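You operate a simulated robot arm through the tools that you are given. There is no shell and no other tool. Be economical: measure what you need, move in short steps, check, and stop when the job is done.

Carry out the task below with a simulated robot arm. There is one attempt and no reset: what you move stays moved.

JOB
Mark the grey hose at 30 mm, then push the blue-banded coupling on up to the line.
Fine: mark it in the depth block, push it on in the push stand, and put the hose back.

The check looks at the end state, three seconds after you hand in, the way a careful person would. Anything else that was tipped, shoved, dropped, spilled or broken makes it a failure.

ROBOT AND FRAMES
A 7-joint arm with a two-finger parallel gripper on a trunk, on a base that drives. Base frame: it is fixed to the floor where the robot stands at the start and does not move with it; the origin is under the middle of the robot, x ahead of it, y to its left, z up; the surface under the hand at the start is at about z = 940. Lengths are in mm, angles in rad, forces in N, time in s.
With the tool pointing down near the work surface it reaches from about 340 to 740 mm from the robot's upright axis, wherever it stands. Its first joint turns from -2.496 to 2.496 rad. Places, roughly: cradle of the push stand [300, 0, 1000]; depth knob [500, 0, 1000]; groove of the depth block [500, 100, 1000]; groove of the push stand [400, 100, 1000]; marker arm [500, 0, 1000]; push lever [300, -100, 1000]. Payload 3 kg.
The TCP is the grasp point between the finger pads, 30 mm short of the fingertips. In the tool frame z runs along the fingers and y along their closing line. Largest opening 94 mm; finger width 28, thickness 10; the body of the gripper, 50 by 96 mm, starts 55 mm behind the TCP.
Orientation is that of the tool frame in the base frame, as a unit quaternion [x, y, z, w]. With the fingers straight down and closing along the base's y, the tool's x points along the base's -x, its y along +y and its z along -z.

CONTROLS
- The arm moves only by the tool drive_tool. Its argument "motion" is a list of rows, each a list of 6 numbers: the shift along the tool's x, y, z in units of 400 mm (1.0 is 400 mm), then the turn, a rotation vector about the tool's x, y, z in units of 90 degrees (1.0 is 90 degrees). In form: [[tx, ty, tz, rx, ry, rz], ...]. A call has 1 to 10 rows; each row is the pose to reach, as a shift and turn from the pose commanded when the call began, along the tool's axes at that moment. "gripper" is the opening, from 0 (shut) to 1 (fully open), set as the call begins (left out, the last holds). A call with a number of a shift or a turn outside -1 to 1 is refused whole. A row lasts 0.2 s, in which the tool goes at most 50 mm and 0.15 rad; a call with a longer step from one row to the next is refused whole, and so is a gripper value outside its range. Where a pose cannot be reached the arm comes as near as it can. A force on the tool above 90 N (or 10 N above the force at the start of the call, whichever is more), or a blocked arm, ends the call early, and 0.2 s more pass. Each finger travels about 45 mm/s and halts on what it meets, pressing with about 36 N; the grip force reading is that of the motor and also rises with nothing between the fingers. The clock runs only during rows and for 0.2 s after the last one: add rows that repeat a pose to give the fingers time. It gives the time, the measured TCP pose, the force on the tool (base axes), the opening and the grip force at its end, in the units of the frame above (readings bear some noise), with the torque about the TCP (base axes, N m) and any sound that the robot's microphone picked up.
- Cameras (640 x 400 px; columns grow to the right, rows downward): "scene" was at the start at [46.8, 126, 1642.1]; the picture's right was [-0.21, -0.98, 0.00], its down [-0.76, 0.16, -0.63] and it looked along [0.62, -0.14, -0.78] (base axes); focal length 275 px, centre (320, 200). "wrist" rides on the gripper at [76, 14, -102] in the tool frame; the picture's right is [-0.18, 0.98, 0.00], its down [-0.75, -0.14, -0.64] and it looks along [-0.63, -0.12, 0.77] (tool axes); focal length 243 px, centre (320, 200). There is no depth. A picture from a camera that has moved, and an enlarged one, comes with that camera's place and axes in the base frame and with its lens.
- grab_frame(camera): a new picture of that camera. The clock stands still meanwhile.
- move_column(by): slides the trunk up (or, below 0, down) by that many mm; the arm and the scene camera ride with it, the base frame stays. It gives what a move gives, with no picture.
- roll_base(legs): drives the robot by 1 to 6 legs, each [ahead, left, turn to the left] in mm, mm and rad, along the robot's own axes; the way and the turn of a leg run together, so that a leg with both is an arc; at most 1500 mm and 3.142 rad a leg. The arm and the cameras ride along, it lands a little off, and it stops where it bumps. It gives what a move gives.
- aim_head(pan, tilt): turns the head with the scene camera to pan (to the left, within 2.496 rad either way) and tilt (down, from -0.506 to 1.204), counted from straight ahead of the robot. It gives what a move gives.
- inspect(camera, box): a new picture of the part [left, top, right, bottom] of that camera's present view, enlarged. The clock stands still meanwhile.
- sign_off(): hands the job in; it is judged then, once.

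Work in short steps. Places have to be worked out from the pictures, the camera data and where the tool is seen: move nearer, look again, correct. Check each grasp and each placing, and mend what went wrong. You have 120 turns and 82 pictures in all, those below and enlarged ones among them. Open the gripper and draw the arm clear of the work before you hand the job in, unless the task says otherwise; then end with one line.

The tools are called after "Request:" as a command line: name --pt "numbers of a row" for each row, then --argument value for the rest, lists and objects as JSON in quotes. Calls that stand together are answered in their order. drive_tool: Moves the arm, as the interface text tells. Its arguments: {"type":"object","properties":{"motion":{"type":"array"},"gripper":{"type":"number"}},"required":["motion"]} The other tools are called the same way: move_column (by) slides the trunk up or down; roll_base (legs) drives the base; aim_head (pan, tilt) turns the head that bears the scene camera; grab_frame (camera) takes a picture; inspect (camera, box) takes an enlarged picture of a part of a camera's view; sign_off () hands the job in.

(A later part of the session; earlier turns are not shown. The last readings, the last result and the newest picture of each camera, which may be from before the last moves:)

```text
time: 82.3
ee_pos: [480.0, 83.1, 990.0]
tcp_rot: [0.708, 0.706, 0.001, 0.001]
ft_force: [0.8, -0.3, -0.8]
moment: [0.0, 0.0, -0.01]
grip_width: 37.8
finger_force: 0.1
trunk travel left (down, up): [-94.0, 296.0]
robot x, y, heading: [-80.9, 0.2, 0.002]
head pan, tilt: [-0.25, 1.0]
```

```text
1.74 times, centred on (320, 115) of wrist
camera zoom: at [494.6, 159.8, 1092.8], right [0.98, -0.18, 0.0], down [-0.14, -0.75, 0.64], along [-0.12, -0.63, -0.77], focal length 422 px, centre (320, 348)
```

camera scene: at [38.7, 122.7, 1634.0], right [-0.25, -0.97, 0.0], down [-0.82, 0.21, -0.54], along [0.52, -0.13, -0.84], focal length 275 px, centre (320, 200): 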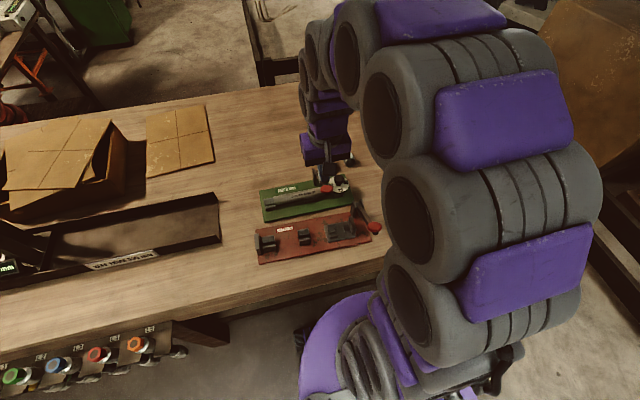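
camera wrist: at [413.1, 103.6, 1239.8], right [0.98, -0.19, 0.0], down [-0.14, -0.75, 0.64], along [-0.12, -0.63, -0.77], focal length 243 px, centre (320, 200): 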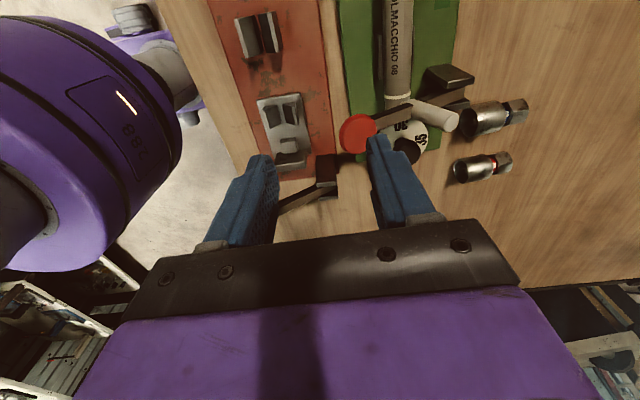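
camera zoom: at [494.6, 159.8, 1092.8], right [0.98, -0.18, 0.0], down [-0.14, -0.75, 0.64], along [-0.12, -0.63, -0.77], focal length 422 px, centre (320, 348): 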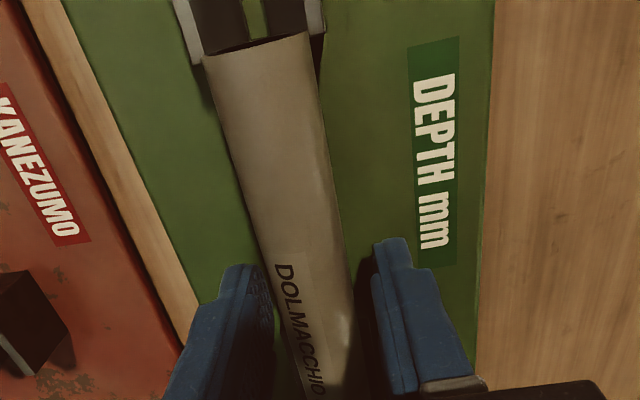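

It's level again. I'll grip, ease up 1 mm, slide +y about 46 mm clear of the marker arm, and then lift.

Request:
drive_tool --pt "0 0 0 0 0 0" --pt "0 0 0 0 0 0" --pt "0 0 0 0 0 0" --pt "0 0 -0.0025 0 0 0" --pt "0.02 0 -0.0025 0 0 0" --pt "0.05 0 -0.0025 0 0 0" --pt "0.08 0 -0.0025 0 0 0" --pt "0.105 0 -0.0025 0 0 0" --pt "0.116 0 -0.0025 0 0 0" --pt "0.116 0 -0.0025 0 0 0" --gripper 0

Request:
drive_tool --pt "0 0 -0.02 0 0 0" --pt "0 0 -0.05 0 0 0" --pt "0 0 -0.08 0 0 0" --pt "0 0 -0.11 0 0 0" --pt "0 0 -0.14 0 0 0" --pt "0 0 -0.14 0 0 0"

```text
time: 84.5
ee_pos: [479.6, 128.6, 991.5]
tcp_rot: [0.707, 0.707, 0.002, -0.001]
ft_force: [-6.1, -7.3, 10.5]
moment: [0.04, 0.08, 0.15]
grip_width: 23.0
finger_force: 35.8
trunk travel left (down, up): [-94.0, 296.0]
robot x, y, heading: [-79.9, -1.4, 0.002]
head pan, tilt: [-0.25, 1.0]
```

```text
time: 85.9
ee_pos: [480.2, 129.6, 1048.4]
tcp_rot: [0.707, 0.707, 0.0, 0.001]
ft_force: [0.0, -0.3, -0.8]
moment: [0.01, 0.03, -0.01]
grip_width: 23.4
finger_force: 36.2
trunk travel left (down, up): [-94.0, 296.0]
robot x, y, heading: [-83.6, -1.3, 0.002]
head pan, tilt: [-0.25, 1.0]
```

The hose is free and held. I'll carry it over the push stand's groove at x ≈ 353, keeping left of the red handle in transit.

Request:
drive_tool --pt "0.03 -0.03 0 0 0 0" --pt "0.035 -0.08 0 0 0 0" --pt "0.035 -0.13 0 0 0 0" --pt "0.035 -0.18 0 0 0 0" --pt "0.03 -0.23 0 0 0 0" --pt "0.02 -0.28 0 0 0 0" --pt "0.003 -0.3175 0 0 0 0" --pt "0.003 -0.3175 0.04 0 0 0" --pt "0.003 -0.3175 0.08 0 0 0" --pt "0.003 -0.3175 0.08 0 0 0"

Request:
grab_frame --camera "wrist"

```text
time: 88.1
ee_pos: [353.5, 131.3, 1016.9]
tcp_rot: [0.707, 0.707, 0.002, 0.001]
ft_force: [1.6, -1.2, 18.7]
moment: [1.3, -0.05, -0.13]
grip_width: 23.3
finger_force: 36.3
trunk travel left (down, up): [-94.0, 296.0]
robot x, y, heading: [-75.1, -0.9, -0.003]
head pan, tilt: [-0.25, 1.0]
```

```text
18 pictures are left
camera wrist: at [367.1, 207.2, 1118.7], right [0.98, -0.18, 0.0], down [-0.14, -0.75, 0.64], along [-0.12, -0.63, -0.77], focal length 243 px, centre (320, 200)
```

wrist: 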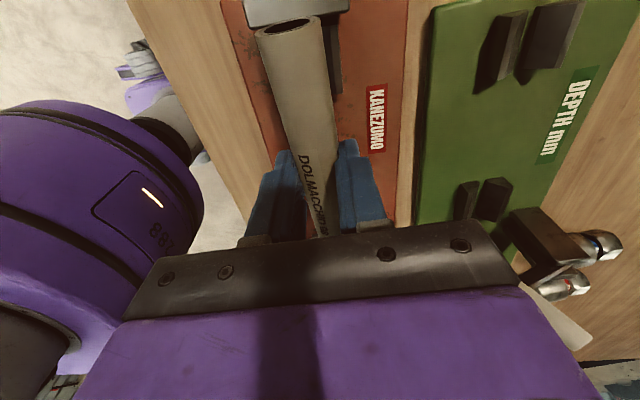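

The upward force acts about 70 mm to the left, so the hose's left end is catching the top of the backstop plate. I'll raise, move 9 mm to the right, and lower again.

Request:
drive_tool --pt "0 0 -0.025 0 0 0" --pt "-0.01 0 -0.025 0 0 0" --pt "-0.0225 0 -0.025 0 0 0" --pt "-0.0225 0 0.01 0 0 0" --pt "-0.0225 0 0.03 0 0 0" --pt "-0.0225 0 0.03 0 0 0"

Request:
drive_tool --pt "0 0 0.008 0 0 0" --pt "0 0 0.016 0 0 0" --pt "0 0 0.024 0 0 0" --pt "0 0 0.032 0 0 0" --pt "0 0 0.032 0 0 0"

```text
time: 89.5
ee_pos: [352.0, 121.3, 1004.7]
tcp_rot: [0.707, 0.707, 0.001, 0.002]
ft_force: [-2.6, -0.4, 16.5]
moment: [-0.87, 0.06, -0.1]
grip_width: 23.2
finger_force: 36.7
trunk travel left (down, up): [-94.0, 296.0]
robot x, y, heading: [-78.2, -5.5, -0.0]
head pan, tilt: [-0.25, 1.0]
```

```text
time: 90.7
ee_pos: [352.8, 122.2, 993.7]
tcp_rot: [0.707, 0.707, 0.003, 0.003]
ft_force: [21.9, 2.4, 70.2]
moment: [0.32, -0.18, -0.69]
grip_width: 23.2
finger_force: 36.1
trunk travel left (down, up): [-94.0, 296.0]
robot x, y, heading: [-77.0, -0.7, 0.0]
head pan, tilt: [-0.25, 1.0]
```

It's down at z ≈ 993.7 with 70 N, so I'll ease up 1.5 mm and look at how it sits.

Request:
drive_tool --pt "0 0 -0.004 0 0 0" --pt "0 0 -0.004 0 0 0"

Request:
grab_frame --camera "wrist"

```text
time: 91.3
ee_pos: [352.7, 121.0, 992.6]
tcp_rot: [0.708, 0.707, 0.001, 0.0]
ft_force: [24.7, 3.8, 58.3]
moment: [0.31, -0.28, -0.65]
grip_width: 23.7
finger_force: 36.2
trunk travel left (down, up): [-94.0, 296.0]
robot x, y, heading: [-80.2, 0.0, 0.003]
head pan, tilt: [-0.25, 1.0]
```

```text
17 pictures are left
camera wrist: at [367.0, 198.5, 1095.5], right [0.98, -0.19, 0.0], down [-0.14, -0.75, 0.64], along [-0.12, -0.63, -0.77], focal length 243 px, centre (320, 200)
```

wrist: 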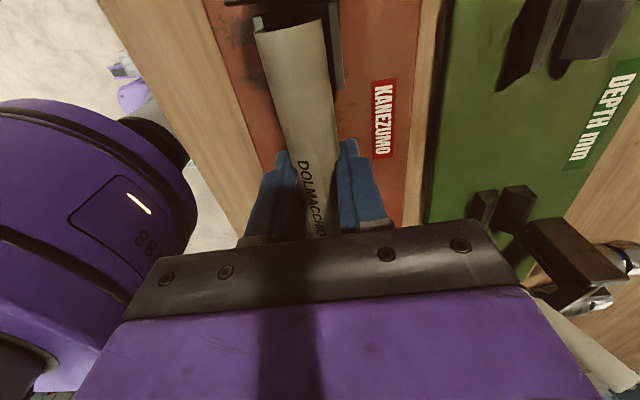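

The hose sits between both halves of the left V. I'll release it and rise. The coupling push will seat it against the backstop.

Request:
drive_tool --pt "0 0 0 0 0 0" --pt "0 0 0 0 0 0" --pt "0 0 0 0 0 0" --pt "0 0 -0.08 0 0 0" --pt "0 0 -0.18 0 0 0" --pt "0 0.02 -0.28 0 0 0" --pt "0 0.1 -0.36 0 0 0" --pt "0 0.2 -0.36 0 0 0" --pt "-0.05 0.3 -0.36 0 0 0" --pt "-0.05 0.3 -0.36 0 0 0" --gripper 0.5

Request:
aim_head --pan -0.2 --tilt 0.95

Request:
grab_frame --camera "wrist"

```text
time: 93.5
ee_pos: [473.6, 101.2, 1137.4]
tcp_rot: [0.708, 0.706, 0.001, 0.0]
ft_force: [-0.2, -1.0, -0.1]
moment: [0.01, 0.0, -0.02]
grip_width: 47.0
finger_force: 0.0
trunk travel left (down, up): [-94.0, 296.0]
robot x, y, heading: [-80.0, 2.4, -0.004]
head pan, tilt: [-0.25, 1.0]
```

```text
time: 94.2
ee_pos: [472.8, 101.2, 1136.0]
tcp_rot: [0.708, 0.706, 0.001, 0.001]
ft_force: [-0.4, 0.2, 0.3]
moment: [0.03, 0.01, -0.01]
grip_width: 46.7
finger_force: 0.1
trunk travel left (down, up): [-94.0, 296.0]
robot x, y, heading: [-78.3, -0.8, 0.004]
head pan, tilt: [-0.201, 0.949]
```

```text
16 pictures are left
camera wrist: at [487.5, 178.6, 1239.2], right [0.98, -0.19, 0.0], down [-0.14, -0.75, 0.64], along [-0.12, -0.63, -0.77], focal length 243 px, centre (320, 200)
```

wrist: 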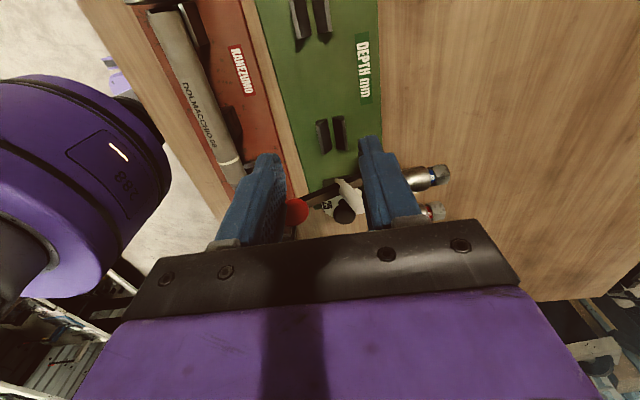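

The hose may be lying beside the V-blocks instead of in them, so I'll enlarge that part.

Request:
inspect --camera "wrist" --box '[120, 0, 280, 200]'

```text
2.00 times, centred on (200, 100) of wrist
camera zoom: at [487.5, 178.6, 1239.2], right [0.98, -0.19, 0.0], down [-0.14, -0.75, 0.64], along [-0.12, -0.63, -0.77], focal length 485 px, centre (560, 400)
```

zoom: 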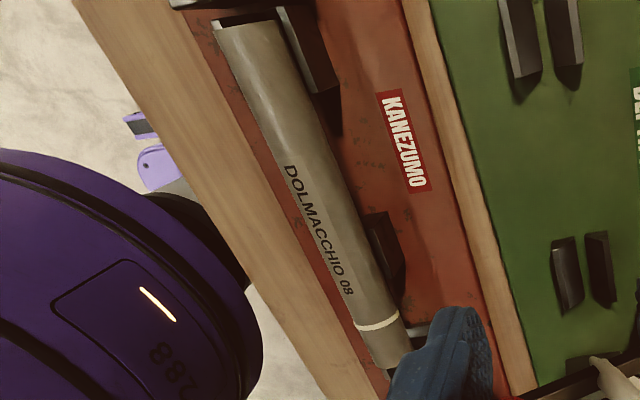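

Viewed obliquely I can't tell. I'll move the hand over to the blue coupling at yaw 0, which also frees the head camera's view of the stand.

Request:
drive_tool --pt "-0.03 0.026 0 0 0 -0.09" --pt "-0.06 0.052 0 0 0 -0.18" --pt "-0.09 0.078 0 0 0 -0.27" --pt "-0.13 0.104 0 0 0 -0.36" --pt "-0.16 0.13 0 0 0 -0.45" --pt "-0.19 0.156 0 0 0 -0.54" --pt "-0.23 0.182 0 0 0 -0.63" --pt "-0.27 0.208 0 0 0 -0.72" --pt "-0.31 0.24 0 0 0 -0.81" --pt "-0.3575 0.28 0 0 0 -0.9" --gripper 0.7

Request:
drive_tool --pt "0 0 0 0 0 -0.09" --pt "0 0 0 0 0 -0.1" --pt "0 0 0 0 0 -0.1"

Request:
inspect --camera "scene" --box '[220, 110, 400, 260]'

```text
time: 96.4
ee_pos: [584.0, -42.8, 1138.4]
tcp_rot: [0.078, 0.997, 0.0, 0.0]
ft_force: [0.1, 0.0, -0.4]
moment: [0.0, -0.02, 0.02]
grip_width: 66.0
finger_force: 0.1
trunk travel left (down, up): [-94.0, 296.0]
robot x, y, heading: [-77.1, -3.7, -0.003]
head pan, tilt: [-0.201, 0.949]
```

```text
time: 97.2
ee_pos: [585.9, -41.7, 1135.7]
tcp_rot: [0.001, 1.0, 0.0, 0.0]
ft_force: [-0.7, -0.5, 0.0]
moment: [0.0, 0.0, 0.03]
grip_width: 65.8
finger_force: 0.0
trunk travel left (down, up): [-94.0, 296.0]
robot x, y, heading: [-77.6, -0.8, 0.002]
head pan, tilt: [-0.201, 0.949]
```

```text
2.67 times, centred on (310, 185) of scene
camera zoom: at [-34.5, 124.7, 1637.5], right [-0.2, -0.98, 0.0], down [-0.8, 0.16, -0.58], along [0.57, -0.12, -0.81], focal length 734 px, centre (347, 240)
```

zoom: 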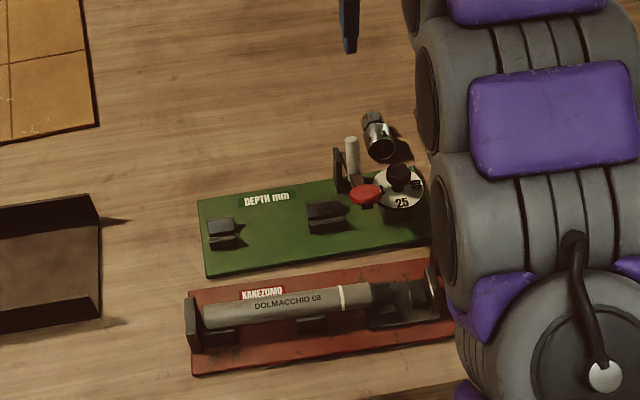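

Request:
inspect --camera "scene" --box '[256, 203, 360, 255]'

```text
6.15 times, centred on (308, 229) of scene
camera zoom: at [-34.5, 124.7, 1637.5], right [-0.2, -0.98, 0.0], down [-0.8, 0.16, -0.58], along [0.57, -0.12, -0.81], focal length 1693 px, centre (394, 22)
```

zoom: 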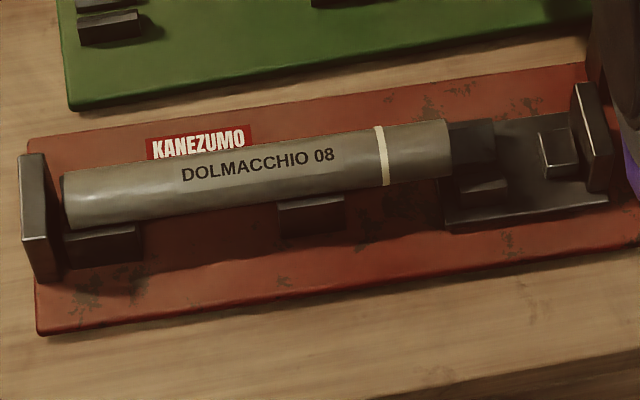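

Combining both views, the hose follows the stand, which sits yawed by about 3–4°, so it appears seated in the V's with its left end a few millimetres from the backstop and the ring clearly exposed. Now I'll take the blue coupling, lowering onto its cylinder at [585, −42].

Request:
drive_tool --pt "0 0 0.1 0 0 0" --pt "0 0 0.2 0 0 0" --pt "0 0 0.3 0 0 0" --pt "0 0 0.38 0 0 0" --pt "0 0 0.408 0 0 0" --pt "0 0 0.408 0 0 0"

Request:
drive_tool --pt "0 0 0 0 0 0" --pt "0 0 0 0 0 0" --pt "0 0 0 0 0 0" --pt "0 0 0 0 0 0" --pt "0 0 -0.01 0 0 0" --pt "0 0 -0.03 0 0 0" --pt "0 0 -0.06 0 0 0" --pt "0 0 -0.1 0 0 0" --pt "0 0 -0.15 0 0 0" --pt "0 0 -0.2 0 0 0" --gripper 0

Request:
grab_frame --camera "wrist"

```text
time: 98.6
ee_pos: [586.0, -41.6, 973.6]
tcp_rot: [0.001, 1.0, 0.001, 0.001]
ft_force: [0.0, 0.1, 0.5]
moment: [-0.01, 0.02, -0.01]
grip_width: 66.0
finger_force: 0.0
trunk travel left (down, up): [-94.0, 296.0]
robot x, y, heading: [-80.5, -4.0, 0.002]
head pan, tilt: [-0.201, 0.949]
```

```text
time: 100.8
ee_pos: [583.4, -42.4, 1053.8]
tcp_rot: [0.001, 1.0, 0.001, 0.0]
ft_force: [-0.1, -0.2, -0.6]
moment: [0.0, 0.02, -0.01]
grip_width: 34.5
finger_force: 36.4
trunk travel left (down, up): [-94.0, 296.0]
robot x, y, heading: [-83.5, -2.7, -0.002]
head pan, tilt: [-0.201, 0.949]
```

```text
12 pictures are left
camera wrist: at [507.9, -27.1, 1155.7], right [0.18, 0.98, 0.0], down [0.75, -0.14, 0.64], along [0.63, -0.12, -0.77], focal length 243 px, centre (320, 200)
```

wrist: 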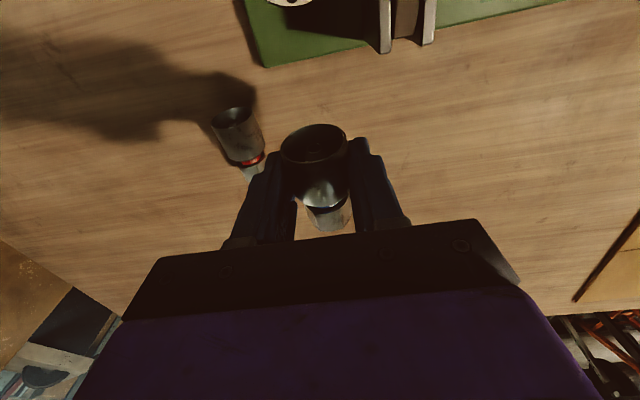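

The coupling is held (34.5 mm wide), but the gap between the pusher and hose end is only about 63 mm for a 64 mm coupling, because the hose isn't yet against the backstop. I'll set the coupling back where it lay, then nudge the hose home.

Request:
drive_tool --pt "0 0 0.06 0 0 0" --pt "0 0 0.12 0 0 0" --pt "0 0 0.17 0 0 0" --pt "0 0 0.197 0 0 0" --pt "0 0 0.197 0 0 0"

Request:
drive_tool --pt "0 0 0 0 0 0" --pt "0 0 0 0 0 0" --pt "0 0 0 0 0 0" --pt "0 0 -0.1 0 0 0" --pt "0 0 -0.2 0 0 0" --pt "0 0 -0.3 0 0 0" --pt "0 0 -0.4 0 0 0" --gripper 0.7

Request:
drive_tool --pt "0.11 0 0 0 0 0" --pt "0.22 0 0 0 0 0" --pt "0.33 0.02 0 0 0 0" --pt "0.44 0.05 0 0 0 0" --pt "0.55 0.07 0 0 0 0" --pt "0.58 0.075 0 0 0 0" --pt "0.58 0.075 0.05 0 0 0" --pt "0.58 0.075 0.1 0 0 0" --pt "0.58 0.075 0.1 0 0 0" --gripper 0

Request:
grab_frame --camera "wrist"

```text
time: 102.0
ee_pos: [584.2, -40.5, 972.9]
tcp_rot: [0.0, 1.0, 0.0, 0.001]
ft_force: [-0.1, -0.3, -0.3]
moment: [-0.01, 0.04, -0.01]
grip_width: 34.4
finger_force: 36.3
trunk travel left (down, up): [-94.0, 296.0]
robot x, y, heading: [-81.9, 2.0, 0.001]
head pan, tilt: [-0.201, 0.949]
```

```text
time: 103.6
ee_pos: [583.7, -42.5, 1135.6]
tcp_rot: [0.001, 1.0, 0.001, 0.001]
ft_force: [0.6, -0.6, 0.0]
moment: [-0.02, -0.01, 0.03]
grip_width: 65.9
finger_force: 0.0
trunk travel left (down, up): [-94.0, 296.0]
robot x, y, heading: [-79.6, -0.9, -0.001]
head pan, tilt: [-0.201, 0.949]
```

```text
time: 105.6
ee_pos: [354.4, -11.5, 1095.1]
tcp_rot: [0.001, 1.0, -0.001, 0.002]
ft_force: [-0.4, 0.4, 0.7]
moment: [0.02, 0.0, 0.04]
grip_width: 0.0
finger_force: 32.5
trunk travel left (down, up): [-94.0, 296.0]
robot x, y, heading: [-80.3, -0.3, 0.001]
head pan, tilt: [-0.201, 0.949]
```

```text
11 pictures are left
camera wrist: at [276.9, 3.1, 1197.3], right [0.19, 0.98, 0.0], down [0.75, -0.14, 0.64], along [0.63, -0.12, -0.77], focal length 243 px, centre (320, 200)
```

wrist: 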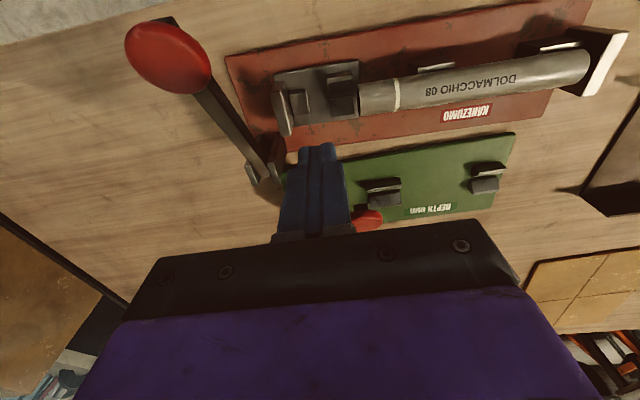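

This view triangulates the hose axis at x ≈ 348 near its right end (y ≈ 25), z ≈ 987, yawed 3.5° with the stand. I'll lower the closed fingertips to z ≈ 990 just right of the hose end and nudge gently to the left.

Request:
drive_tool --pt "0.016 0 0.06 0 0 0" --pt "0.016 0 0.12 0 0 0" --pt "0.016 0 0.165 0 0 0" --pt "0.016 0 0.185 0 0 0" --pt "0.016 0.03 0.185 0 0 0" --pt "0.016 0.05 0.185 0 0 0" --pt "0.016 0.058 0.185 0 0 0" --pt "0.016 0.066 0.185 0 0 0"

Request:
drive_tool --pt "0 0.005 0 0 0 0" --pt "0 0.01 0 0 0 0" --pt "0 0.01 0 0 0 0"

```text
time: 107.4
ee_pos: [347.6, 15.8, 1020.3]
tcp_rot: [0.0, 1.0, 0.001, 0.0]
ft_force: [0.3, -2.7, 0.2]
moment: [-0.06, 0.0, -0.06]
grip_width: 0.1
finger_force: 33.6
trunk travel left (down, up): [-94.0, 296.0]
robot x, y, heading: [-81.7, -0.6, 0.003]
head pan, tilt: [-0.201, 0.949]
```

```text
time: 108.2
ee_pos: [348.0, 18.6, 1019.2]
tcp_rot: [0.0, 1.0, 0.002, 0.0]
ft_force: [0.6, -1.4, 0.4]
moment: [-0.07, -0.06, -0.06]
grip_width: 0.0
finger_force: 33.1
trunk travel left (down, up): [-94.0, 296.0]
robot x, y, heading: [-76.2, -3.1, 0.001]
head pan, tilt: [-0.201, 0.949]
```

It slides with about 2 N. I'll continue in small steps until it meets the backstop.

Request:
drive_tool --pt "0 0.005 0 0 0 0" --pt "0 0.01 0 0 0 0" --pt "0 0.01 0 0 0 0"

Request:
drive_tool --pt "0 0.005 0 0 0 0" --pt "0 0.01 0 0 0 0" --pt "0 0.01 0 0 0 0"

```text
time: 109.0
ee_pos: [346.6, 21.3, 1020.7]
tcp_rot: [0.001, 1.0, 0.0, 0.001]
ft_force: [-0.1, -6.3, 1.3]
moment: [-0.16, -0.02, -0.08]
grip_width: 0.1
finger_force: 32.8
trunk travel left (down, up): [-94.0, 296.0]
robot x, y, heading: [-78.8, -0.3, 0.002]
head pan, tilt: [-0.201, 0.949]
```

```text
time: 109.8
ee_pos: [347.5, 20.4, 1021.1]
tcp_rot: [0.0, 1.0, 0.001, 0.001]
ft_force: [-0.1, -25.4, 0.5]
moment: [-0.76, -0.03, -0.25]
grip_width: 0.0
finger_force: 32.6
trunk travel left (down, up): [-94.0, 296.0]
robot x, y, heading: [-79.0, 0.8, -0.002]
head pan, tilt: [-0.201, 0.949]
```

It stalled at 25 N, so the hose now rests on the backstop with its right end at y ≈ 31. I'll back off, rise, and return to the blue coupling.

Request:
drive_tool --pt "0 -0.03 0 0 0 0" --pt "0 -0.03 -0.1 0 0 0" --pt "0 -0.03 -0.2 0 0 0" --pt "0 -0.03 -0.28 0 0 0" --pt "-0.11 -0.06 -0.28 0 0 0" --pt "-0.22 -0.09 -0.28 0 0 0" --pt "-0.33 -0.12 -0.28 0 0 0" --pt "-0.44 -0.14 -0.28 0 0 0" --pt "-0.55 -0.156 -0.28 0 0 0" --pt "-0.594 -0.161 -0.28 0 0 0" --gripper 0.7

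Request:
drive_tool --pt "0 0 0.1 0 0 0" --pt "0 0 0.2 0 0 0" --pt "0 0 0.3 0 0 0" --pt "0 0 0.38 0 0 0" --pt "0 0 0.407 0 0 0" --pt "0 0 0.407 0 0 0"

```text
time: 112.0
ee_pos: [583.8, -39.5, 1132.8]
tcp_rot: [0.001, 1.0, 0.001, 0.0]
ft_force: [-0.2, 0.1, -0.6]
moment: [0.01, 0.01, -0.01]
grip_width: 65.9
finger_force: 0.0
trunk travel left (down, up): [-94.0, 296.0]
robot x, y, heading: [-79.8, 4.7, -0.002]
head pan, tilt: [-0.201, 0.949]
```

```text
time: 113.4
ee_pos: [584.3, -38.6, 969.6]
tcp_rot: [0.001, 1.0, 0.0, 0.001]
ft_force: [-1.9, 0.3, 5.7]
moment: [-0.22, 0.16, -0.08]
grip_width: 65.3
finger_force: 0.1
trunk travel left (down, up): [-94.0, 296.0]
robot x, y, heading: [-78.3, 0.9, -0.005]
head pan, tilt: [-0.201, 0.949]
```

I'm at bench level. I'll raise 5 mm so the fingertips stay well above the cradle's V later, then close and lift slowly.

Request:
drive_tool --pt "0 -0.005 -0.013 0 0 0" --pt "0 -0.005 -0.013 0 0 0" --pt "0 -0.005 -0.013 0 0 0" --pt "0 -0.005 -0.013 0 0 0" --pt "0 -0.005 -0.013 0 0 0" --pt "0 -0.005 -0.02 0 0 0" --pt "0 -0.005 -0.04 0 0 0" --pt "0 -0.005 -0.07 0 0 0" --pt "0 -0.005 -0.11 0 0 0" --gripper 0

Request:
drive_tool --pt "0 0 -0.06 0 0 0" --pt "0 0 -0.12 0 0 0" --pt "0 0 -0.18 0 0 0" --pt "0 0 -0.24 0 0 0" --pt "0 0 -0.28 0 0 0" --pt "0 0 -0.28 0 0 0"

```text
time: 115.4
ee_pos: [585.1, -40.7, 1012.8]
tcp_rot: [0.001, 1.0, 0.0, 0.001]
ft_force: [0.4, 0.3, -1.2]
moment: [-0.01, 0.01, 0.02]
grip_width: 34.4
finger_force: 35.7
trunk travel left (down, up): [-94.0, 296.0]
robot x, y, heading: [-78.9, -1.5, 0.001]
head pan, tilt: [-0.201, 0.949]
```

```text
time: 116.8
ee_pos: [584.0, -38.4, 1125.3]
tcp_rot: [0.002, 1.0, 0.0, 0.001]
ft_force: [-0.5, 0.4, -1.3]
moment: [0.0, 0.04, 0.01]
grip_width: 34.4
finger_force: 36.4
trunk travel left (down, up): [-94.0, 296.0]
robot x, y, heading: [-78.9, 2.8, -0.002]
head pan, tilt: [-0.201, 0.949]
```

It's held. I'll turn to yaw −93.5° to match the stand and move over the cradle.

Request:
drive_tool --pt "0.06 0.012 0 0 0 0.09" --pt "0.12 0.024 0 0 0 0.18" --pt "0.18 0.036 0 0 0 0.27" --pt "0.24 0.048 0 0 0 0.36" --pt "0.3 0.06 0 0 0 0.45" --pt "0.36 0.072 0 0 0 0.54" --pt "0.42 0.084 0 0 0 0.63" --pt "0.48 0.096 0 0 0 0.72" --pt "0.54 0.108 0 0 0 0.81" --pt "0.593 0.116 0 0 0 0.9"

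Request:
drive_tool --pt "0 0 0 0 0 0.08" --pt "0 0 0 0 0 0.139" --pt "0 0 0.08 0 0 0.139" --pt "0 0 0.16 0 0 0.139" --pt "0 0 0.2 0 0 0.139" --pt "0 0 0.2 0 0 0.139"

Request:
grab_frame --camera "wrist"

```text
time: 119.0
ee_pos: [345.5, 7.4, 1125.5]
tcp_rot: [0.651, 0.759, 0.001, 0.001]
ft_force: [0.1, -0.4, -1.5]
moment: [-0.01, 0.01, -0.01]
grip_width: 34.5
finger_force: 36.3
trunk travel left (down, up): [-94.0, 296.0]
robot x, y, heading: [-81.2, -0.1, 0.002]
head pan, tilt: [-0.201, 0.949]
```

```text
time: 120.4
ee_pos: [347.0, 6.4, 1045.3]
tcp_rot: [0.729, 0.685, 0.0, 0.0]
ft_force: [0.2, -0.3, -0.5]
moment: [0.03, -0.01, 0.0]
grip_width: 34.6
finger_force: 36.0
trunk travel left (down, up): [-94.0, 296.0]
robot x, y, heading: [-78.0, -1.0, 0.0]
head pan, tilt: [-0.201, 0.949]
```

```text
10 pictures are left
camera wrist: at [366.4, 82.7, 1147.7], right [0.97, -0.24, 0.0], down [-0.19, -0.74, 0.64], along [-0.16, -0.62, -0.77], focal length 243 px, centre (320, 200)
```

wrist: 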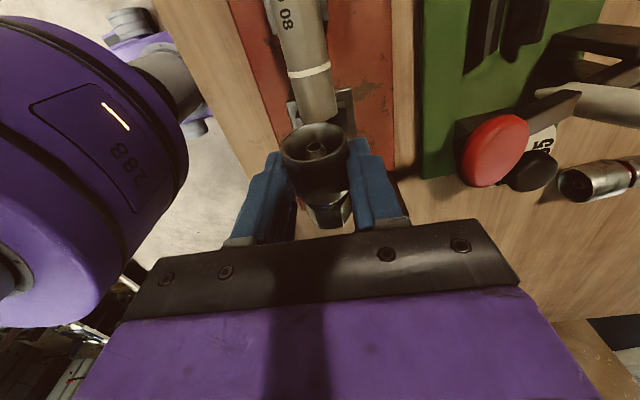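

The coupling's mouth faces the hose. The hose axis is about 4 mm further +x, and there's about 9 mm to the hose end. I'll shift +3 mm in x and +4.6 mm in y and lower towards the cradle.

Request:
drive_tool --pt "0.012 0.0075 0 0 0 0" --pt "0.012 0.0075 0.04 0 0 0" --pt "0.012 0.0075 0.075 0 0 0" --pt "0.012 0.0075 0.085 0 0 0" --pt "0.012 0.0075 0.085 0 0 0"

Request:
inspect --camera "wrist" --box '[240, 50, 410, 240]'

```text
time: 121.6
ee_pos: [351.3, 10.9, 1013.2]
tcp_rot: [0.729, 0.685, 0.002, 0.001]
ft_force: [5.0, -3.3, 27.8]
moment: [0.62, -0.34, -0.17]
grip_width: 34.9
finger_force: 35.9
trunk travel left (down, up): [-94.0, 296.0]
robot x, y, heading: [-78.5, 2.0, 0.001]
head pan, tilt: [-0.201, 0.949]
```

```text
2.11 times, centred on (325, 145) of wrist
camera zoom: at [369.4, 86.3, 1115.3], right [0.97, -0.24, 0.0], down [-0.19, -0.74, 0.64], along [-0.15, -0.62, -0.77], focal length 511 px, centre (310, 316)
```

zoom: 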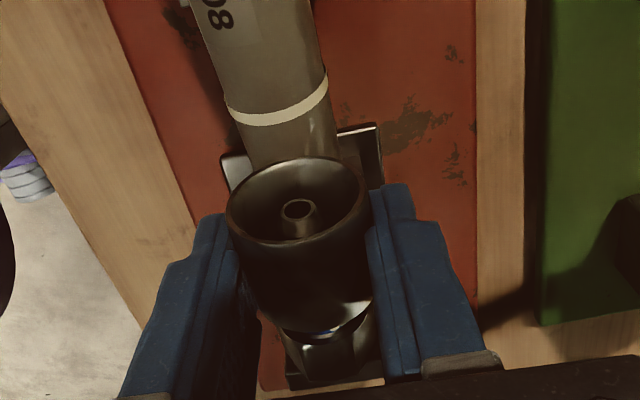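

Contact at z ≈ 1013 is on the +x side, so my last x shift was too large. Triangulating the cradle from two views gives an axis of x ≈ 347. I'll raise a little, shift −4 mm in x, and lower gently.

Request:
drive_tool --pt "0 0 -0.015 0 0 0" --pt "-0.003 -0.01 -0.015 0 0 0" --pt "-0.003 -0.01 0 0 0 0" --pt "-0.003 -0.01 0.008 0 0 0" --pt "-0.003 -0.01 0.014 0 0 0" --pt "-0.003 -0.01 0.014 0 0 0"

```text
time: 123.1
ee_pos: [346.3, 9.7, 1011.4]
tcp_rot: [0.728, 0.685, 0.007, 0.005]
ft_force: [-10.9, -5.3, 47.4]
moment: [1.02, 0.25, 0.27]
grip_width: 34.9
finger_force: 36.0
trunk travel left (down, up): [-94.0, 296.0]
robot x, y, heading: [-81.8, 1.7, -0.005]
head pan, tilt: [-0.201, 0.949]
stopped in row 6: the force on the tool passed its limit at 92 N (the readings are from after the stop); the commanded pose is now the measured one
```

The contact is now centred in x but lies about 20 mm towards the mouth, with a slight −y push, so the rim may be catching the hose end or the front of the V. I'll raise, back off 4 mm in −y, and lower in finer steps.

Request:
drive_tool --pt "0 0.002 -0.02 0 0 0" --pt "-0.005 0.002 -0.04 0 0 0" --pt "-0.01 0.002 -0.04 0 0 0" --pt "-0.01 0.002 -0.02 0 0 0" --pt "-0.01 0.002 0 0 0 0" --pt "-0.01 0.002 0 0 0 0"

Request:
drive_tool --pt "0 0 0.004 0 0 0" --pt "0 0 0.007 0 0 0" --pt "0 0 0.007 0 0 0"

```text
time: 124.5
ee_pos: [349.1, 7.3, 1010.3]
tcp_rot: [0.728, 0.685, 0.008, 0.006]
ft_force: [5.6, -3.3, 49.1]
moment: [1.13, -0.17, -0.13]
grip_width: 34.8
finger_force: 35.4
trunk travel left (down, up): [-94.0, 296.0]
robot x, y, heading: [-78.7, -2.4, -0.003]
head pan, tilt: [-0.201, 0.949]
```

```text
time: 125.2
ee_pos: [349.8, 5.8, 1011.1]
tcp_rot: [0.729, 0.685, 0.01, 0.007]
ft_force: [-9.0, -5.5, 45.1]
moment: [1.0, 0.28, 0.23]
grip_width: 35.2
finger_force: 35.9
trunk travel left (down, up): [-94.0, 296.0]
robot x, y, heading: [-80.6, 0.7, 0.004]
head pan, tilt: [-0.201, 0.949]
stopped in row 3: the force on the tool passed its limit at 93 N (the readings are from after the stop); the commanded pose is now the measured one
```

Request:
inspect --camera "wrist" --box '[240, 50, 410, 240]'

```text
2.11 times, centred on (325, 145) of wrist
camera zoom: at [365.7, 80.7, 1113.3], right [0.97, -0.24, 0.02], down [-0.2, -0.75, 0.63], along [-0.14, -0.62, -0.77], focal length 511 px, centre (310, 316)
```

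zoom: 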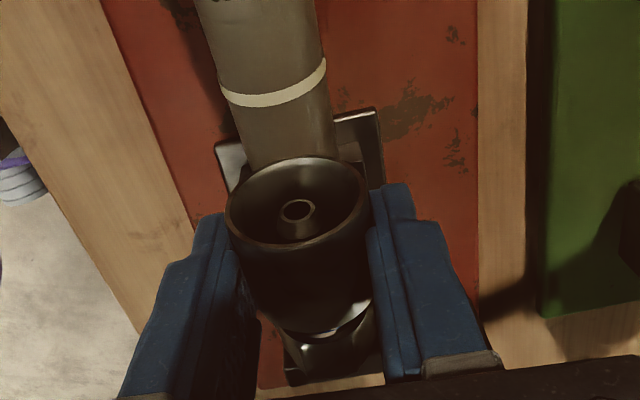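

The hose runs continuously up under the rim in this view, so the lower rim is resting on top of the hose end. I'll raise and move another 5 mm towards the pusher, then lower again.

Request:
drive_tool --pt "0 0 -0.025 0 0 0" --pt "-0.007 0 -0.04 0 0 0" --pt "-0.013 -0.002 -0.04 0 0 0" --pt "-0.013 -0.002 -0.02 0 0 0" --pt "-0.013 -0.002 0 0 0 0" --pt "-0.013 -0.002 0 0 0 0"

```text
time: 126.6
ee_pos: [350.8, 1.7, 1008.4]
tcp_rot: [0.729, 0.685, 0.009, 0.007]
ft_force: [4.2, -3.5, 47.7]
moment: [1.09, -0.08, -0.13]
grip_width: 34.9
finger_force: 36.0
trunk travel left (down, up): [-94.0, 296.0]
robot x, y, heading: [-79.8, -1.2, -0.002]
head pan, tilt: [-0.201, 0.949]
```

There's still contact with the same lever arm. I'll look from the head camera for a side-on check.

Request:
inspect --camera "scene" --box '[270, 180, 380, 260]'

```text
5.00 times, centred on (325, 220) of scene
camera zoom: at [-41.0, 123.4, 1638.5], right [-0.2, -0.98, 0.0], down [-0.8, 0.16, -0.58], along [0.57, -0.12, -0.81], focal length 1376 px, centre (295, 100)
```

zoom: 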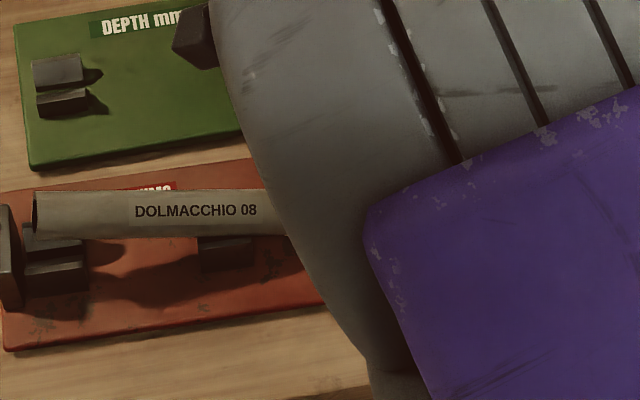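

The hose's left end has tipped up: the coupling rim is pressing on its right end and dragging it away from the backstop each time. I'll use that friction in reverse: ease the force, drag the hose back +y to the backstop, and then lift clear.

Request:
drive_tool --pt "0 0 -0.005 0 0 0" --pt "0.01 0 -0.005 0 0 0" --pt "0.02 0 -0.005 0 0 0" --pt "0.03 0 -0.005 0 0 0" --pt "0.038 0 -0.005 0 0 0" --pt "0.038 0 -0.005 0 0 0"

Request:
drive_tool --pt "0 0 -0.03 0 0 0" --pt "0 0 -0.06 0 0 0" --pt "-0.03 0 -0.07 0 0 0" --pt "-0.037 -0.002 -0.07 0 0 0" --pt "-0.037 -0.002 -0.07 0 0 0"

Request:
grab_frame --camera "wrist"

```text
time: 128.0
ee_pos: [351.5, 12.6, 1009.9]
tcp_rot: [0.728, 0.685, 0.009, 0.005]
ft_force: [-0.9, -30.5, 25.8]
moment: [-0.12, -0.56, -0.24]
grip_width: 34.8
finger_force: 36.2
trunk travel left (down, up): [-94.0, 296.0]
robot x, y, heading: [-79.2, 0.7, -0.001]
head pan, tilt: [-0.201, 0.949]
```

```text
time: 129.2
ee_pos: [349.7, 9.0, 1036.5]
tcp_rot: [0.728, 0.685, 0.006, 0.006]
ft_force: [-1.0, -0.2, -0.6]
moment: [0.02, 0.01, 0.02]
grip_width: 34.6
finger_force: 35.6
trunk travel left (down, up): [-94.0, 296.0]
robot x, y, heading: [-77.4, 2.4, -0.004]
head pan, tilt: [-0.201, 0.949]
```

```text
6 pictures are left
camera wrist: at [366.9, 83.4, 1139.5], right [0.97, -0.24, 0.02], down [-0.2, -0.74, 0.64], along [-0.14, -0.62, -0.77], focal length 243 px, centre (320, 200)
```

wrist: 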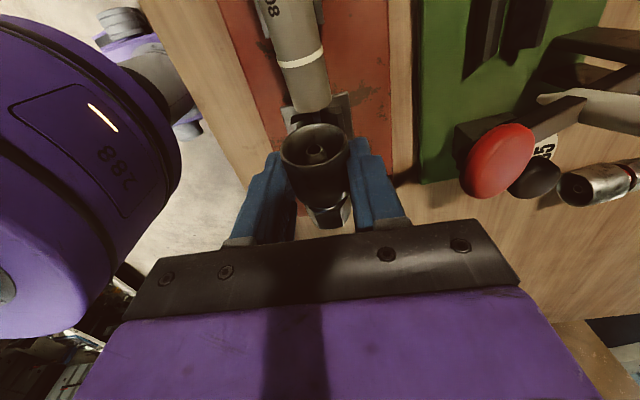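

During the drag 30 N built up, which is the backstop again, and the hose end now shows at y ≈ 32 with the mouth at about 28. I'll move −3.5 mm and lower, watching the moment.

Request:
drive_tool --pt "-0.009 0 0 0 0 0" --pt "-0.009 0 0.03 0 0 0" --pt "-0.009 0 0.055 0 0 0" --pt "-0.009 0 0.07 0 0 0" --pt "-0.009 0 0.08 0 0 0" --pt "-0.009 0 0.08 0 0 0"

```text
time: 130.6
ee_pos: [348.4, -0.3, 1003.5]
tcp_rot: [0.729, 0.684, 0.005, 0.005]
ft_force: [-2.4, 11.0, 15.2]
moment: [-0.49, 0.14, -0.16]
grip_width: 34.9
finger_force: 36.1
trunk travel left (down, up): [-94.0, 296.0]
robot x, y, heading: [-77.7, 2.2, -0.003]
head pan, tilt: [-0.201, 0.949]
```

The tool had still been settling, so it's now at y ≈ −0.3 with the hex end touching the pusher plate (moment −47 mm). I'll raise 5 mm, go +4 mm in y, and lower again.

Request:
drive_tool --pt "0 0 -0.0125 0 0 0" --pt "0.01 0 -0.0125 0 0 0" --pt "0.01 0 -0.0125 0 0 0" --pt "0.01 0 0 0 0 0" --pt "0.01 0 0.012 0 0 0" --pt "0.01 0 0.012 0 0 0"

```text
time: 132.0
ee_pos: [350.6, 4.8, 1002.4]
tcp_rot: [0.728, 0.686, 0.01, 0.007]
ft_force: [5.1, 4.6, 44.8]
moment: [0.3, 0.7, -0.38]
grip_width: 34.8
finger_force: 36.7
trunk travel left (down, up): [-94.0, 296.0]
robot x, y, heading: [-76.6, 2.2, 0.001]
head pan, tilt: [-0.201, 0.949]
```

The hose and pusher are now both clear. The contact is a fingertip on the −x half of the cradle's V, so the coupling is only a few millimetres above its seat. I'll shift 2 mm to −x, settle, and release gently.

Request:
drive_tool --pt "0 0 -0.01 0 0 0" --pt "0 -0.006 -0.01 0 0 0" --pt "0 -0.006 0 0 0 0" --pt "0 -0.006 0 0 0 0"

Request:
drive_tool --pt "0 0 0 0 0 0" --pt "0 0 0 0 0 0" --pt "0 0 0 0 0 0" --pt "0 0 -0.02 0 0 0" --pt "0 0 -0.1 0 0 0" --pt "0 0 -0.2 0 0 0" --pt "0 0 -0.26 0 0 0" --pt "0 0 -0.26 0 0 0" --gripper 0.55

Request:
inspect --camera "wrist" --box '[220, 0, 420, 200]'

```text
time: 133.0
ee_pos: [347.4, 3.7, 1002.5]
tcp_rot: [0.729, 0.685, 0.008, 0.008]
ft_force: [-2.9, -0.4, 34.7]
moment: [0.12, -0.51, -0.24]
grip_width: 34.8
finger_force: 35.9
trunk travel left (down, up): [-94.0, 296.0]
robot x, y, heading: [-79.8, -0.6, -0.006]
head pan, tilt: [-0.201, 0.949]
```

```text
time: 134.8
ee_pos: [346.2, 2.4, 1104.6]
tcp_rot: [0.729, 0.684, 0.006, 0.006]
ft_force: [-0.1, 1.0, 0.5]
moment: [0.01, -0.02, -0.05]
grip_width: 51.6
finger_force: 0.1
trunk travel left (down, up): [-94.0, 296.0]
robot x, y, heading: [-77.4, 0.9, 0.001]
head pan, tilt: [-0.201, 0.949]
```

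```text
2.00 times, centred on (320, 100) of wrist
camera zoom: at [363.3, 78.4, 1206.9], right [0.97, -0.24, 0.02], down [-0.2, -0.74, 0.64], along [-0.14, -0.62, -0.77], focal length 485 px, centre (320, 400)
```

zoom: 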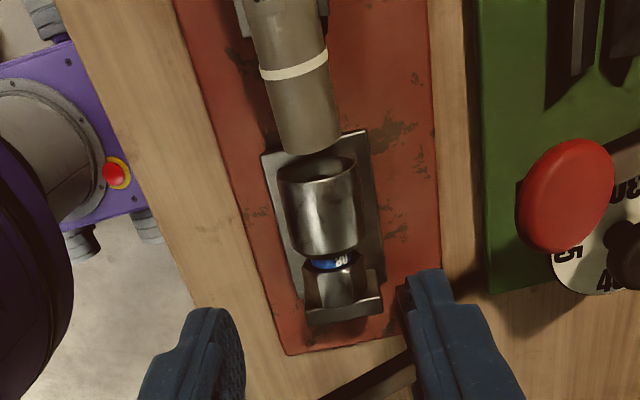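

The coupling lies in the cradle in line with the hose, its hex against the pusher. The push lever's ball is at about [290, −68, 1066], hinged near [398, −79, 985]. I'll close the fingers and go above the ball.

Request:
drive_tool --pt "0 0 -0.05 0 0 0" --pt "-0.06 -0.04 -0.06 0 0 0" --pt "-0.12 -0.08 -0.06 0 0 0" --pt "-0.183 -0.1235 -0.06 0 0 0" --pt "-0.183 -0.1235 -0.06 0 0 0" --pt "-0.183 -0.1235 -0.03 0 0 0" --pt "-0.183 -0.1235 0 0 0 0" --pt "-0.183 -0.1235 0.01 0 0 0" --pt "-0.183 -0.1235 0.01 0 0 0" --gripper 0

Request:
drive_tool --pt "0 0 0.02 0 0 0" --pt "0 -0.008 0.04 0 0 0" --pt "0 -0.016 0.06 0 0 0" --pt "0 -0.022 0.08 0 0 0" --pt "0 -0.022 0.08 0 0 0"

Request:
grab_frame --camera "wrist"

```text
time: 136.8
ee_pos: [292.2, -68.0, 1098.6]
tcp_rot: [0.728, 0.685, 0.006, 0.005]
ft_force: [-0.6, -0.5, 1.3]
moment: [-0.01, 0.05, -0.01]
grip_width: 0.0
finger_force: 33.6
trunk travel left (down, up): [-94.0, 296.0]
robot x, y, heading: [-81.8, 1.0, 0.004]
head pan, tilt: [-0.201, 0.949]
```

```text
time: 138.0
ee_pos: [283.5, -67.0, 1066.5]
tcp_rot: [0.729, 0.685, 0.007, 0.005]
ft_force: [2.1, -0.4, 1.5]
moment: [-0.06, -0.05, 0.01]
grip_width: 0.0
finger_force: 33.1
trunk travel left (down, up): [-94.0, 296.0]
robot x, y, heading: [-77.9, 1.9, -0.002]
head pan, tilt: [-0.201, 0.949]
```

```text
4 pictures are left
camera wrist: at [301.5, 8.7, 1169.6], right [0.97, -0.24, 0.02], down [-0.2, -0.74, 0.64], along [-0.14, -0.62, -0.77], focal length 243 px, centre (320, 200)
```

wrist: 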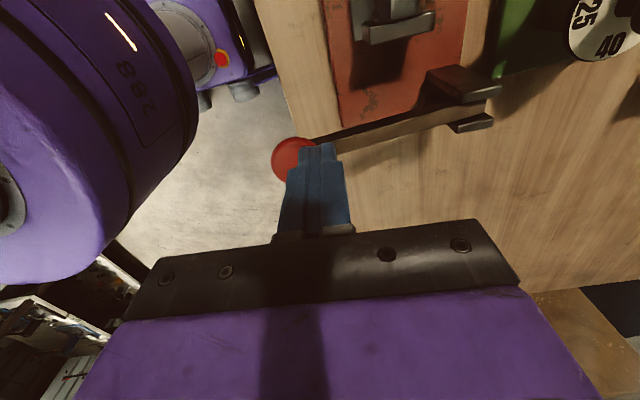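

The lever follows easily and the cradle has moved about 28 mm. Since the ring is out of view, I'll lift off and look before pressing further.

Request:
drive_tool --pt "0 0 -0.06 0 0 0" --pt "0 0 -0.12 0 0 0" --pt "0.06 0.05 -0.13 0 0 0" --pt "0.12 0.1 -0.13 0 0 0" --pt "0.2 0.1435 -0.13 0 0 0" --pt "0.23 0.1435 -0.13 0 0 0" --pt "0.23 0.1435 -0.13 0 0 0" --pt "0.23 0.1435 -0.13 0 0 0"

Request:
inspect --camera "wrist" --box '[240, 0, 400, 150]'

```text
time: 139.8
ee_pos: [345.9, 22.9, 1120.0]
tcp_rot: [0.729, 0.685, 0.007, 0.006]
ft_force: [0.3, 0.3, -0.4]
moment: [-0.01, -0.01, 0.0]
grip_width: 0.0
finger_force: 33.2
trunk travel left (down, up): [-94.0, 296.0]
robot x, y, heading: [-77.9, 0.9, -0.004]
head pan, tilt: [-0.201, 0.949]
```

```text
2.67 times, centred on (320, 75) of wrist
camera zoom: at [363.0, 97.6, 1222.8], right [0.97, -0.24, 0.02], down [-0.2, -0.74, 0.64], along [-0.14, -0.62, -0.77], focal length 647 px, centre (320, 533)
```

zoom: 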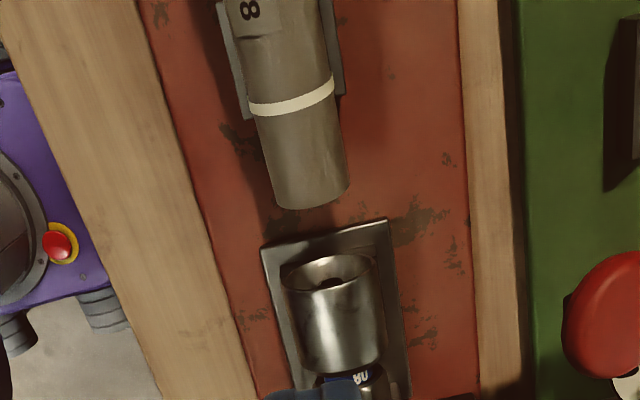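

The cradle sprang back, the coupling isn't on yet, and the hose was pushed about 14 mm further left (ring now at y ≈ 75), so only now is it at or near the backstop. I'll go back to the lever and press further, watching the force.

Request:
drive_tool --pt "-0.08 -0.04 0 0 0 0" --pt "-0.16 -0.08 0 0 0 0" --pt "-0.236 -0.12 0 0 0 0" --pt "-0.236 -0.12 0 0 0 0" --pt "-0.236 -0.12 0.05 0 0 0" --pt "-0.236 -0.13 0.0875 0 0 0" --pt "-0.236 -0.142 0.125 0 0 0" --pt "-0.236 -0.148 0.15 0 0 0" --pt "-0.236 -0.15 0.165 0 0 0" --pt "-0.236 -0.15 0.165 0 0 0"

Request:
drive_tool --pt "0 -0.002 0.01 0 0 0" --pt "0 -0.004 0.02 0 0 0" --pt "0 -0.006 0.03 0 0 0" --pt "0 -0.006 0.03 0 0 0"

```text
time: 142.0
ee_pos: [280.7, -69.0, 1052.7]
tcp_rot: [0.728, 0.685, 0.007, 0.005]
ft_force: [-3.8, -0.4, 3.8]
moment: [-0.04, 0.13, -0.03]
grip_width: 0.0
finger_force: 33.3
trunk travel left (down, up): [-94.0, 296.0]
robot x, y, heading: [-75.7, 0.4, 0.005]
head pan, tilt: [-0.201, 0.949]
```

```text
time: 143.0
ee_pos: [279.4, -69.3, 1044.4]
tcp_rot: [0.728, 0.686, 0.011, 0.01]
ft_force: [12.0, -6.1, 78.3]
moment: [-0.05, -0.19, -0.3]
grip_width: 0.0
finger_force: 33.4
trunk travel left (down, up): [-94.0, 296.0]
robot x, y, heading: [-74.5, -0.6, 0.005]
head pan, tilt: [-0.201, 0.949]
```

78 N at z ≈ 1044: insertion is starting. I'll continue in small steps.

Request:
drive_tool --pt "0 -0.004 0.005 0 0 0" --pt "0 -0.008 0.01 0 0 0" --pt "0 -0.008 0.01 0 0 0" --pt "0 -0.01 0.015 0 0 0" --pt "0 -0.01 0.02 0 0 0" --pt "0 -0.01 0.02 0 0 0"

```text
time: 143.6
ee_pos: [279.1, -69.3, 1044.4]
tcp_rot: [0.728, 0.685, 0.012, 0.015]
ft_force: [6.9, -6.1, 96.0]
moment: [0.21, -0.07, -0.34]
grip_width: 0.1
finger_force: 33.5
trunk travel left (down, up): [-94.0, 296.0]
robot x, y, heading: [-74.2, 0.2, 0.0]
head pan, tilt: [-0.201, 0.949]
stopped in row 2: the force on the tool passed its limit at 92 N (the readings are from after the stop); the commanded pose is now the measured one
```

It stalled at 96 N. I'll lift off and look at where the coupling is now.

Request:
drive_tool --pt "0 0 -0.06 0 0 0" --pt "0 0 -0.14 0 0 0" --pt "0.05 0.05 -0.18 0 0 0" --pt "0.13 0.1 -0.19 0 0 0" --pt "0.2 0.14 -0.19 0 0 0" --pt "0.24 0.16 -0.19 0 0 0" --pt "0.24 0.16 -0.19 0 0 0" --pt "0.24 0.16 -0.19 0 0 0"

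Request:
inspect --camera "wrist" --box '[240, 0, 400, 150]'

```text
time: 145.3
ee_pos: [345.9, 23.8, 1116.0]
tcp_rot: [0.728, 0.685, 0.007, 0.006]
ft_force: [0.1, 0.1, 0.3]
moment: [0.0, -0.03, 0.04]
grip_width: 0.0
finger_force: 32.5
trunk travel left (down, up): [-94.0, 296.0]
robot x, y, heading: [-79.1, -1.6, 0.001]
head pan, tilt: [-0.201, 0.949]
```

```text
2.67 times, centred on (320, 75) of wrist
camera zoom: at [363.7, 98.8, 1218.3], right [0.97, -0.24, 0.02], down [-0.2, -0.74, 0.64], along [-0.14, -0.62, -0.77], focal length 647 px, centre (320, 533)
```

zoom: 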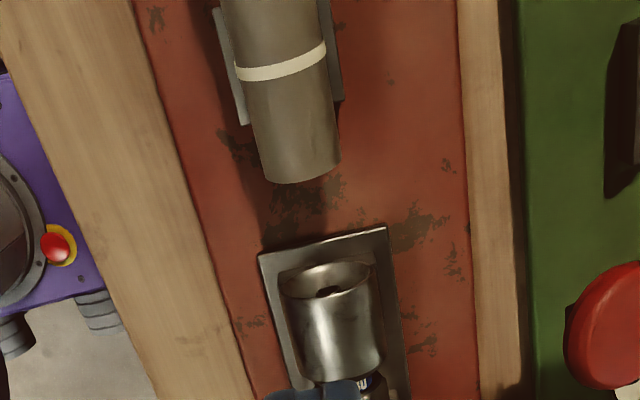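

The hose has slid a further 10 mm left with almost no resistance until the lever's end stop. Its left end must have ridden up over the backstop when I dragged it tipped. I'll regrip it at y ≈ 153, between the stand's V-blocks, to set it back properly.

Request:
drive_tool --pt "0.1 0 0 0 0 0" --pt "0.2 0.002 0 0 0 0" --pt "0.3 0.004 0 0 0 0" --pt "0.3235 0.004 0 0 0 0" --pt "0.3235 0.004 0.1 0 0 0" --pt "0.3235 0.004 0.2 0 0 0" --pt "0.3235 0.004 0.28 0 0 0" --pt "0.3235 0.004 0.31 0 0 0" --pt "0.3235 0.004 0.31 0 0 0" --gripper 0.5

Request:
grab_frame --camera "wrist"

```text
time: 147.3
ee_pos: [358.3, 153.8, 992.3]
tcp_rot: [0.728, 0.685, 0.007, 0.006]
ft_force: [0.1, 0.2, -0.1]
moment: [-0.01, -0.03, 0.04]
grip_width: 46.7
finger_force: 0.0
trunk travel left (down, up): [-94.0, 296.0]
robot x, y, heading: [-75.6, -0.9, 0.002]
head pan, tilt: [-0.201, 0.949]
```

```text
1 pictures are left
camera wrist: at [375.3, 229.4, 1094.4], right [0.97, -0.24, 0.02], down [-0.2, -0.74, 0.64], along [-0.14, -0.62, -0.77], focal length 243 px, centre (320, 200)
```

wrist: 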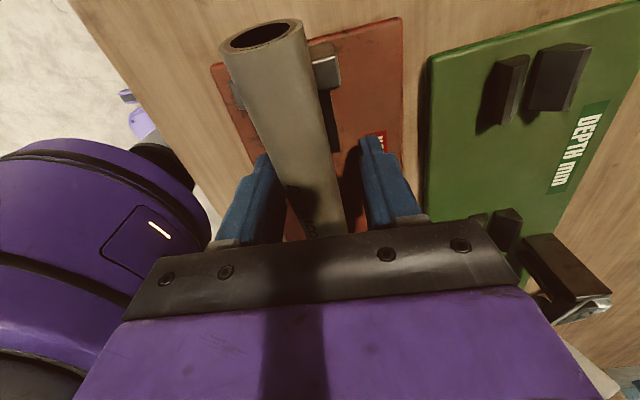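

Confirmed: the left end lies on top of the backstop, tilted up about 13°. I'll grip a little higher, lift, level the hose by tilting the tool, move it 31 mm to the right, and lower it part way.

Request:
drive_tool --pt "0 0 -0.02 0 0 0" --pt "0 0 -0.02 0 0 0" --pt "0 0 -0.02 0 0 0" --pt "0 0 -0.02 0 0 0" --pt "0 0 -0.04 0 0 0" --pt "0 0 -0.07 0 0 0" --pt "0 0 -0.1 0 -0.03 0" --pt "0 0 -0.12 0 -0.09 0" --pt "0 0 -0.12 0 -0.14 0" --pt "0 0 -0.12 0 -0.14 0" --gripper 0

```text
time: 149.6
ee_pos: [357.1, 153.3, 1039.6]
tcp_rot: [0.725, 0.68, -0.072, 0.082]
ft_force: [-0.1, -0.3, -1.2]
moment: [-0.02, 0.01, -0.02]
grip_width: 23.3
finger_force: 35.7
trunk travel left (down, up): [-94.0, 296.0]
robot x, y, heading: [-77.6, 1.1, -0.003]
head pan, tilt: [-0.201, 0.949]
```

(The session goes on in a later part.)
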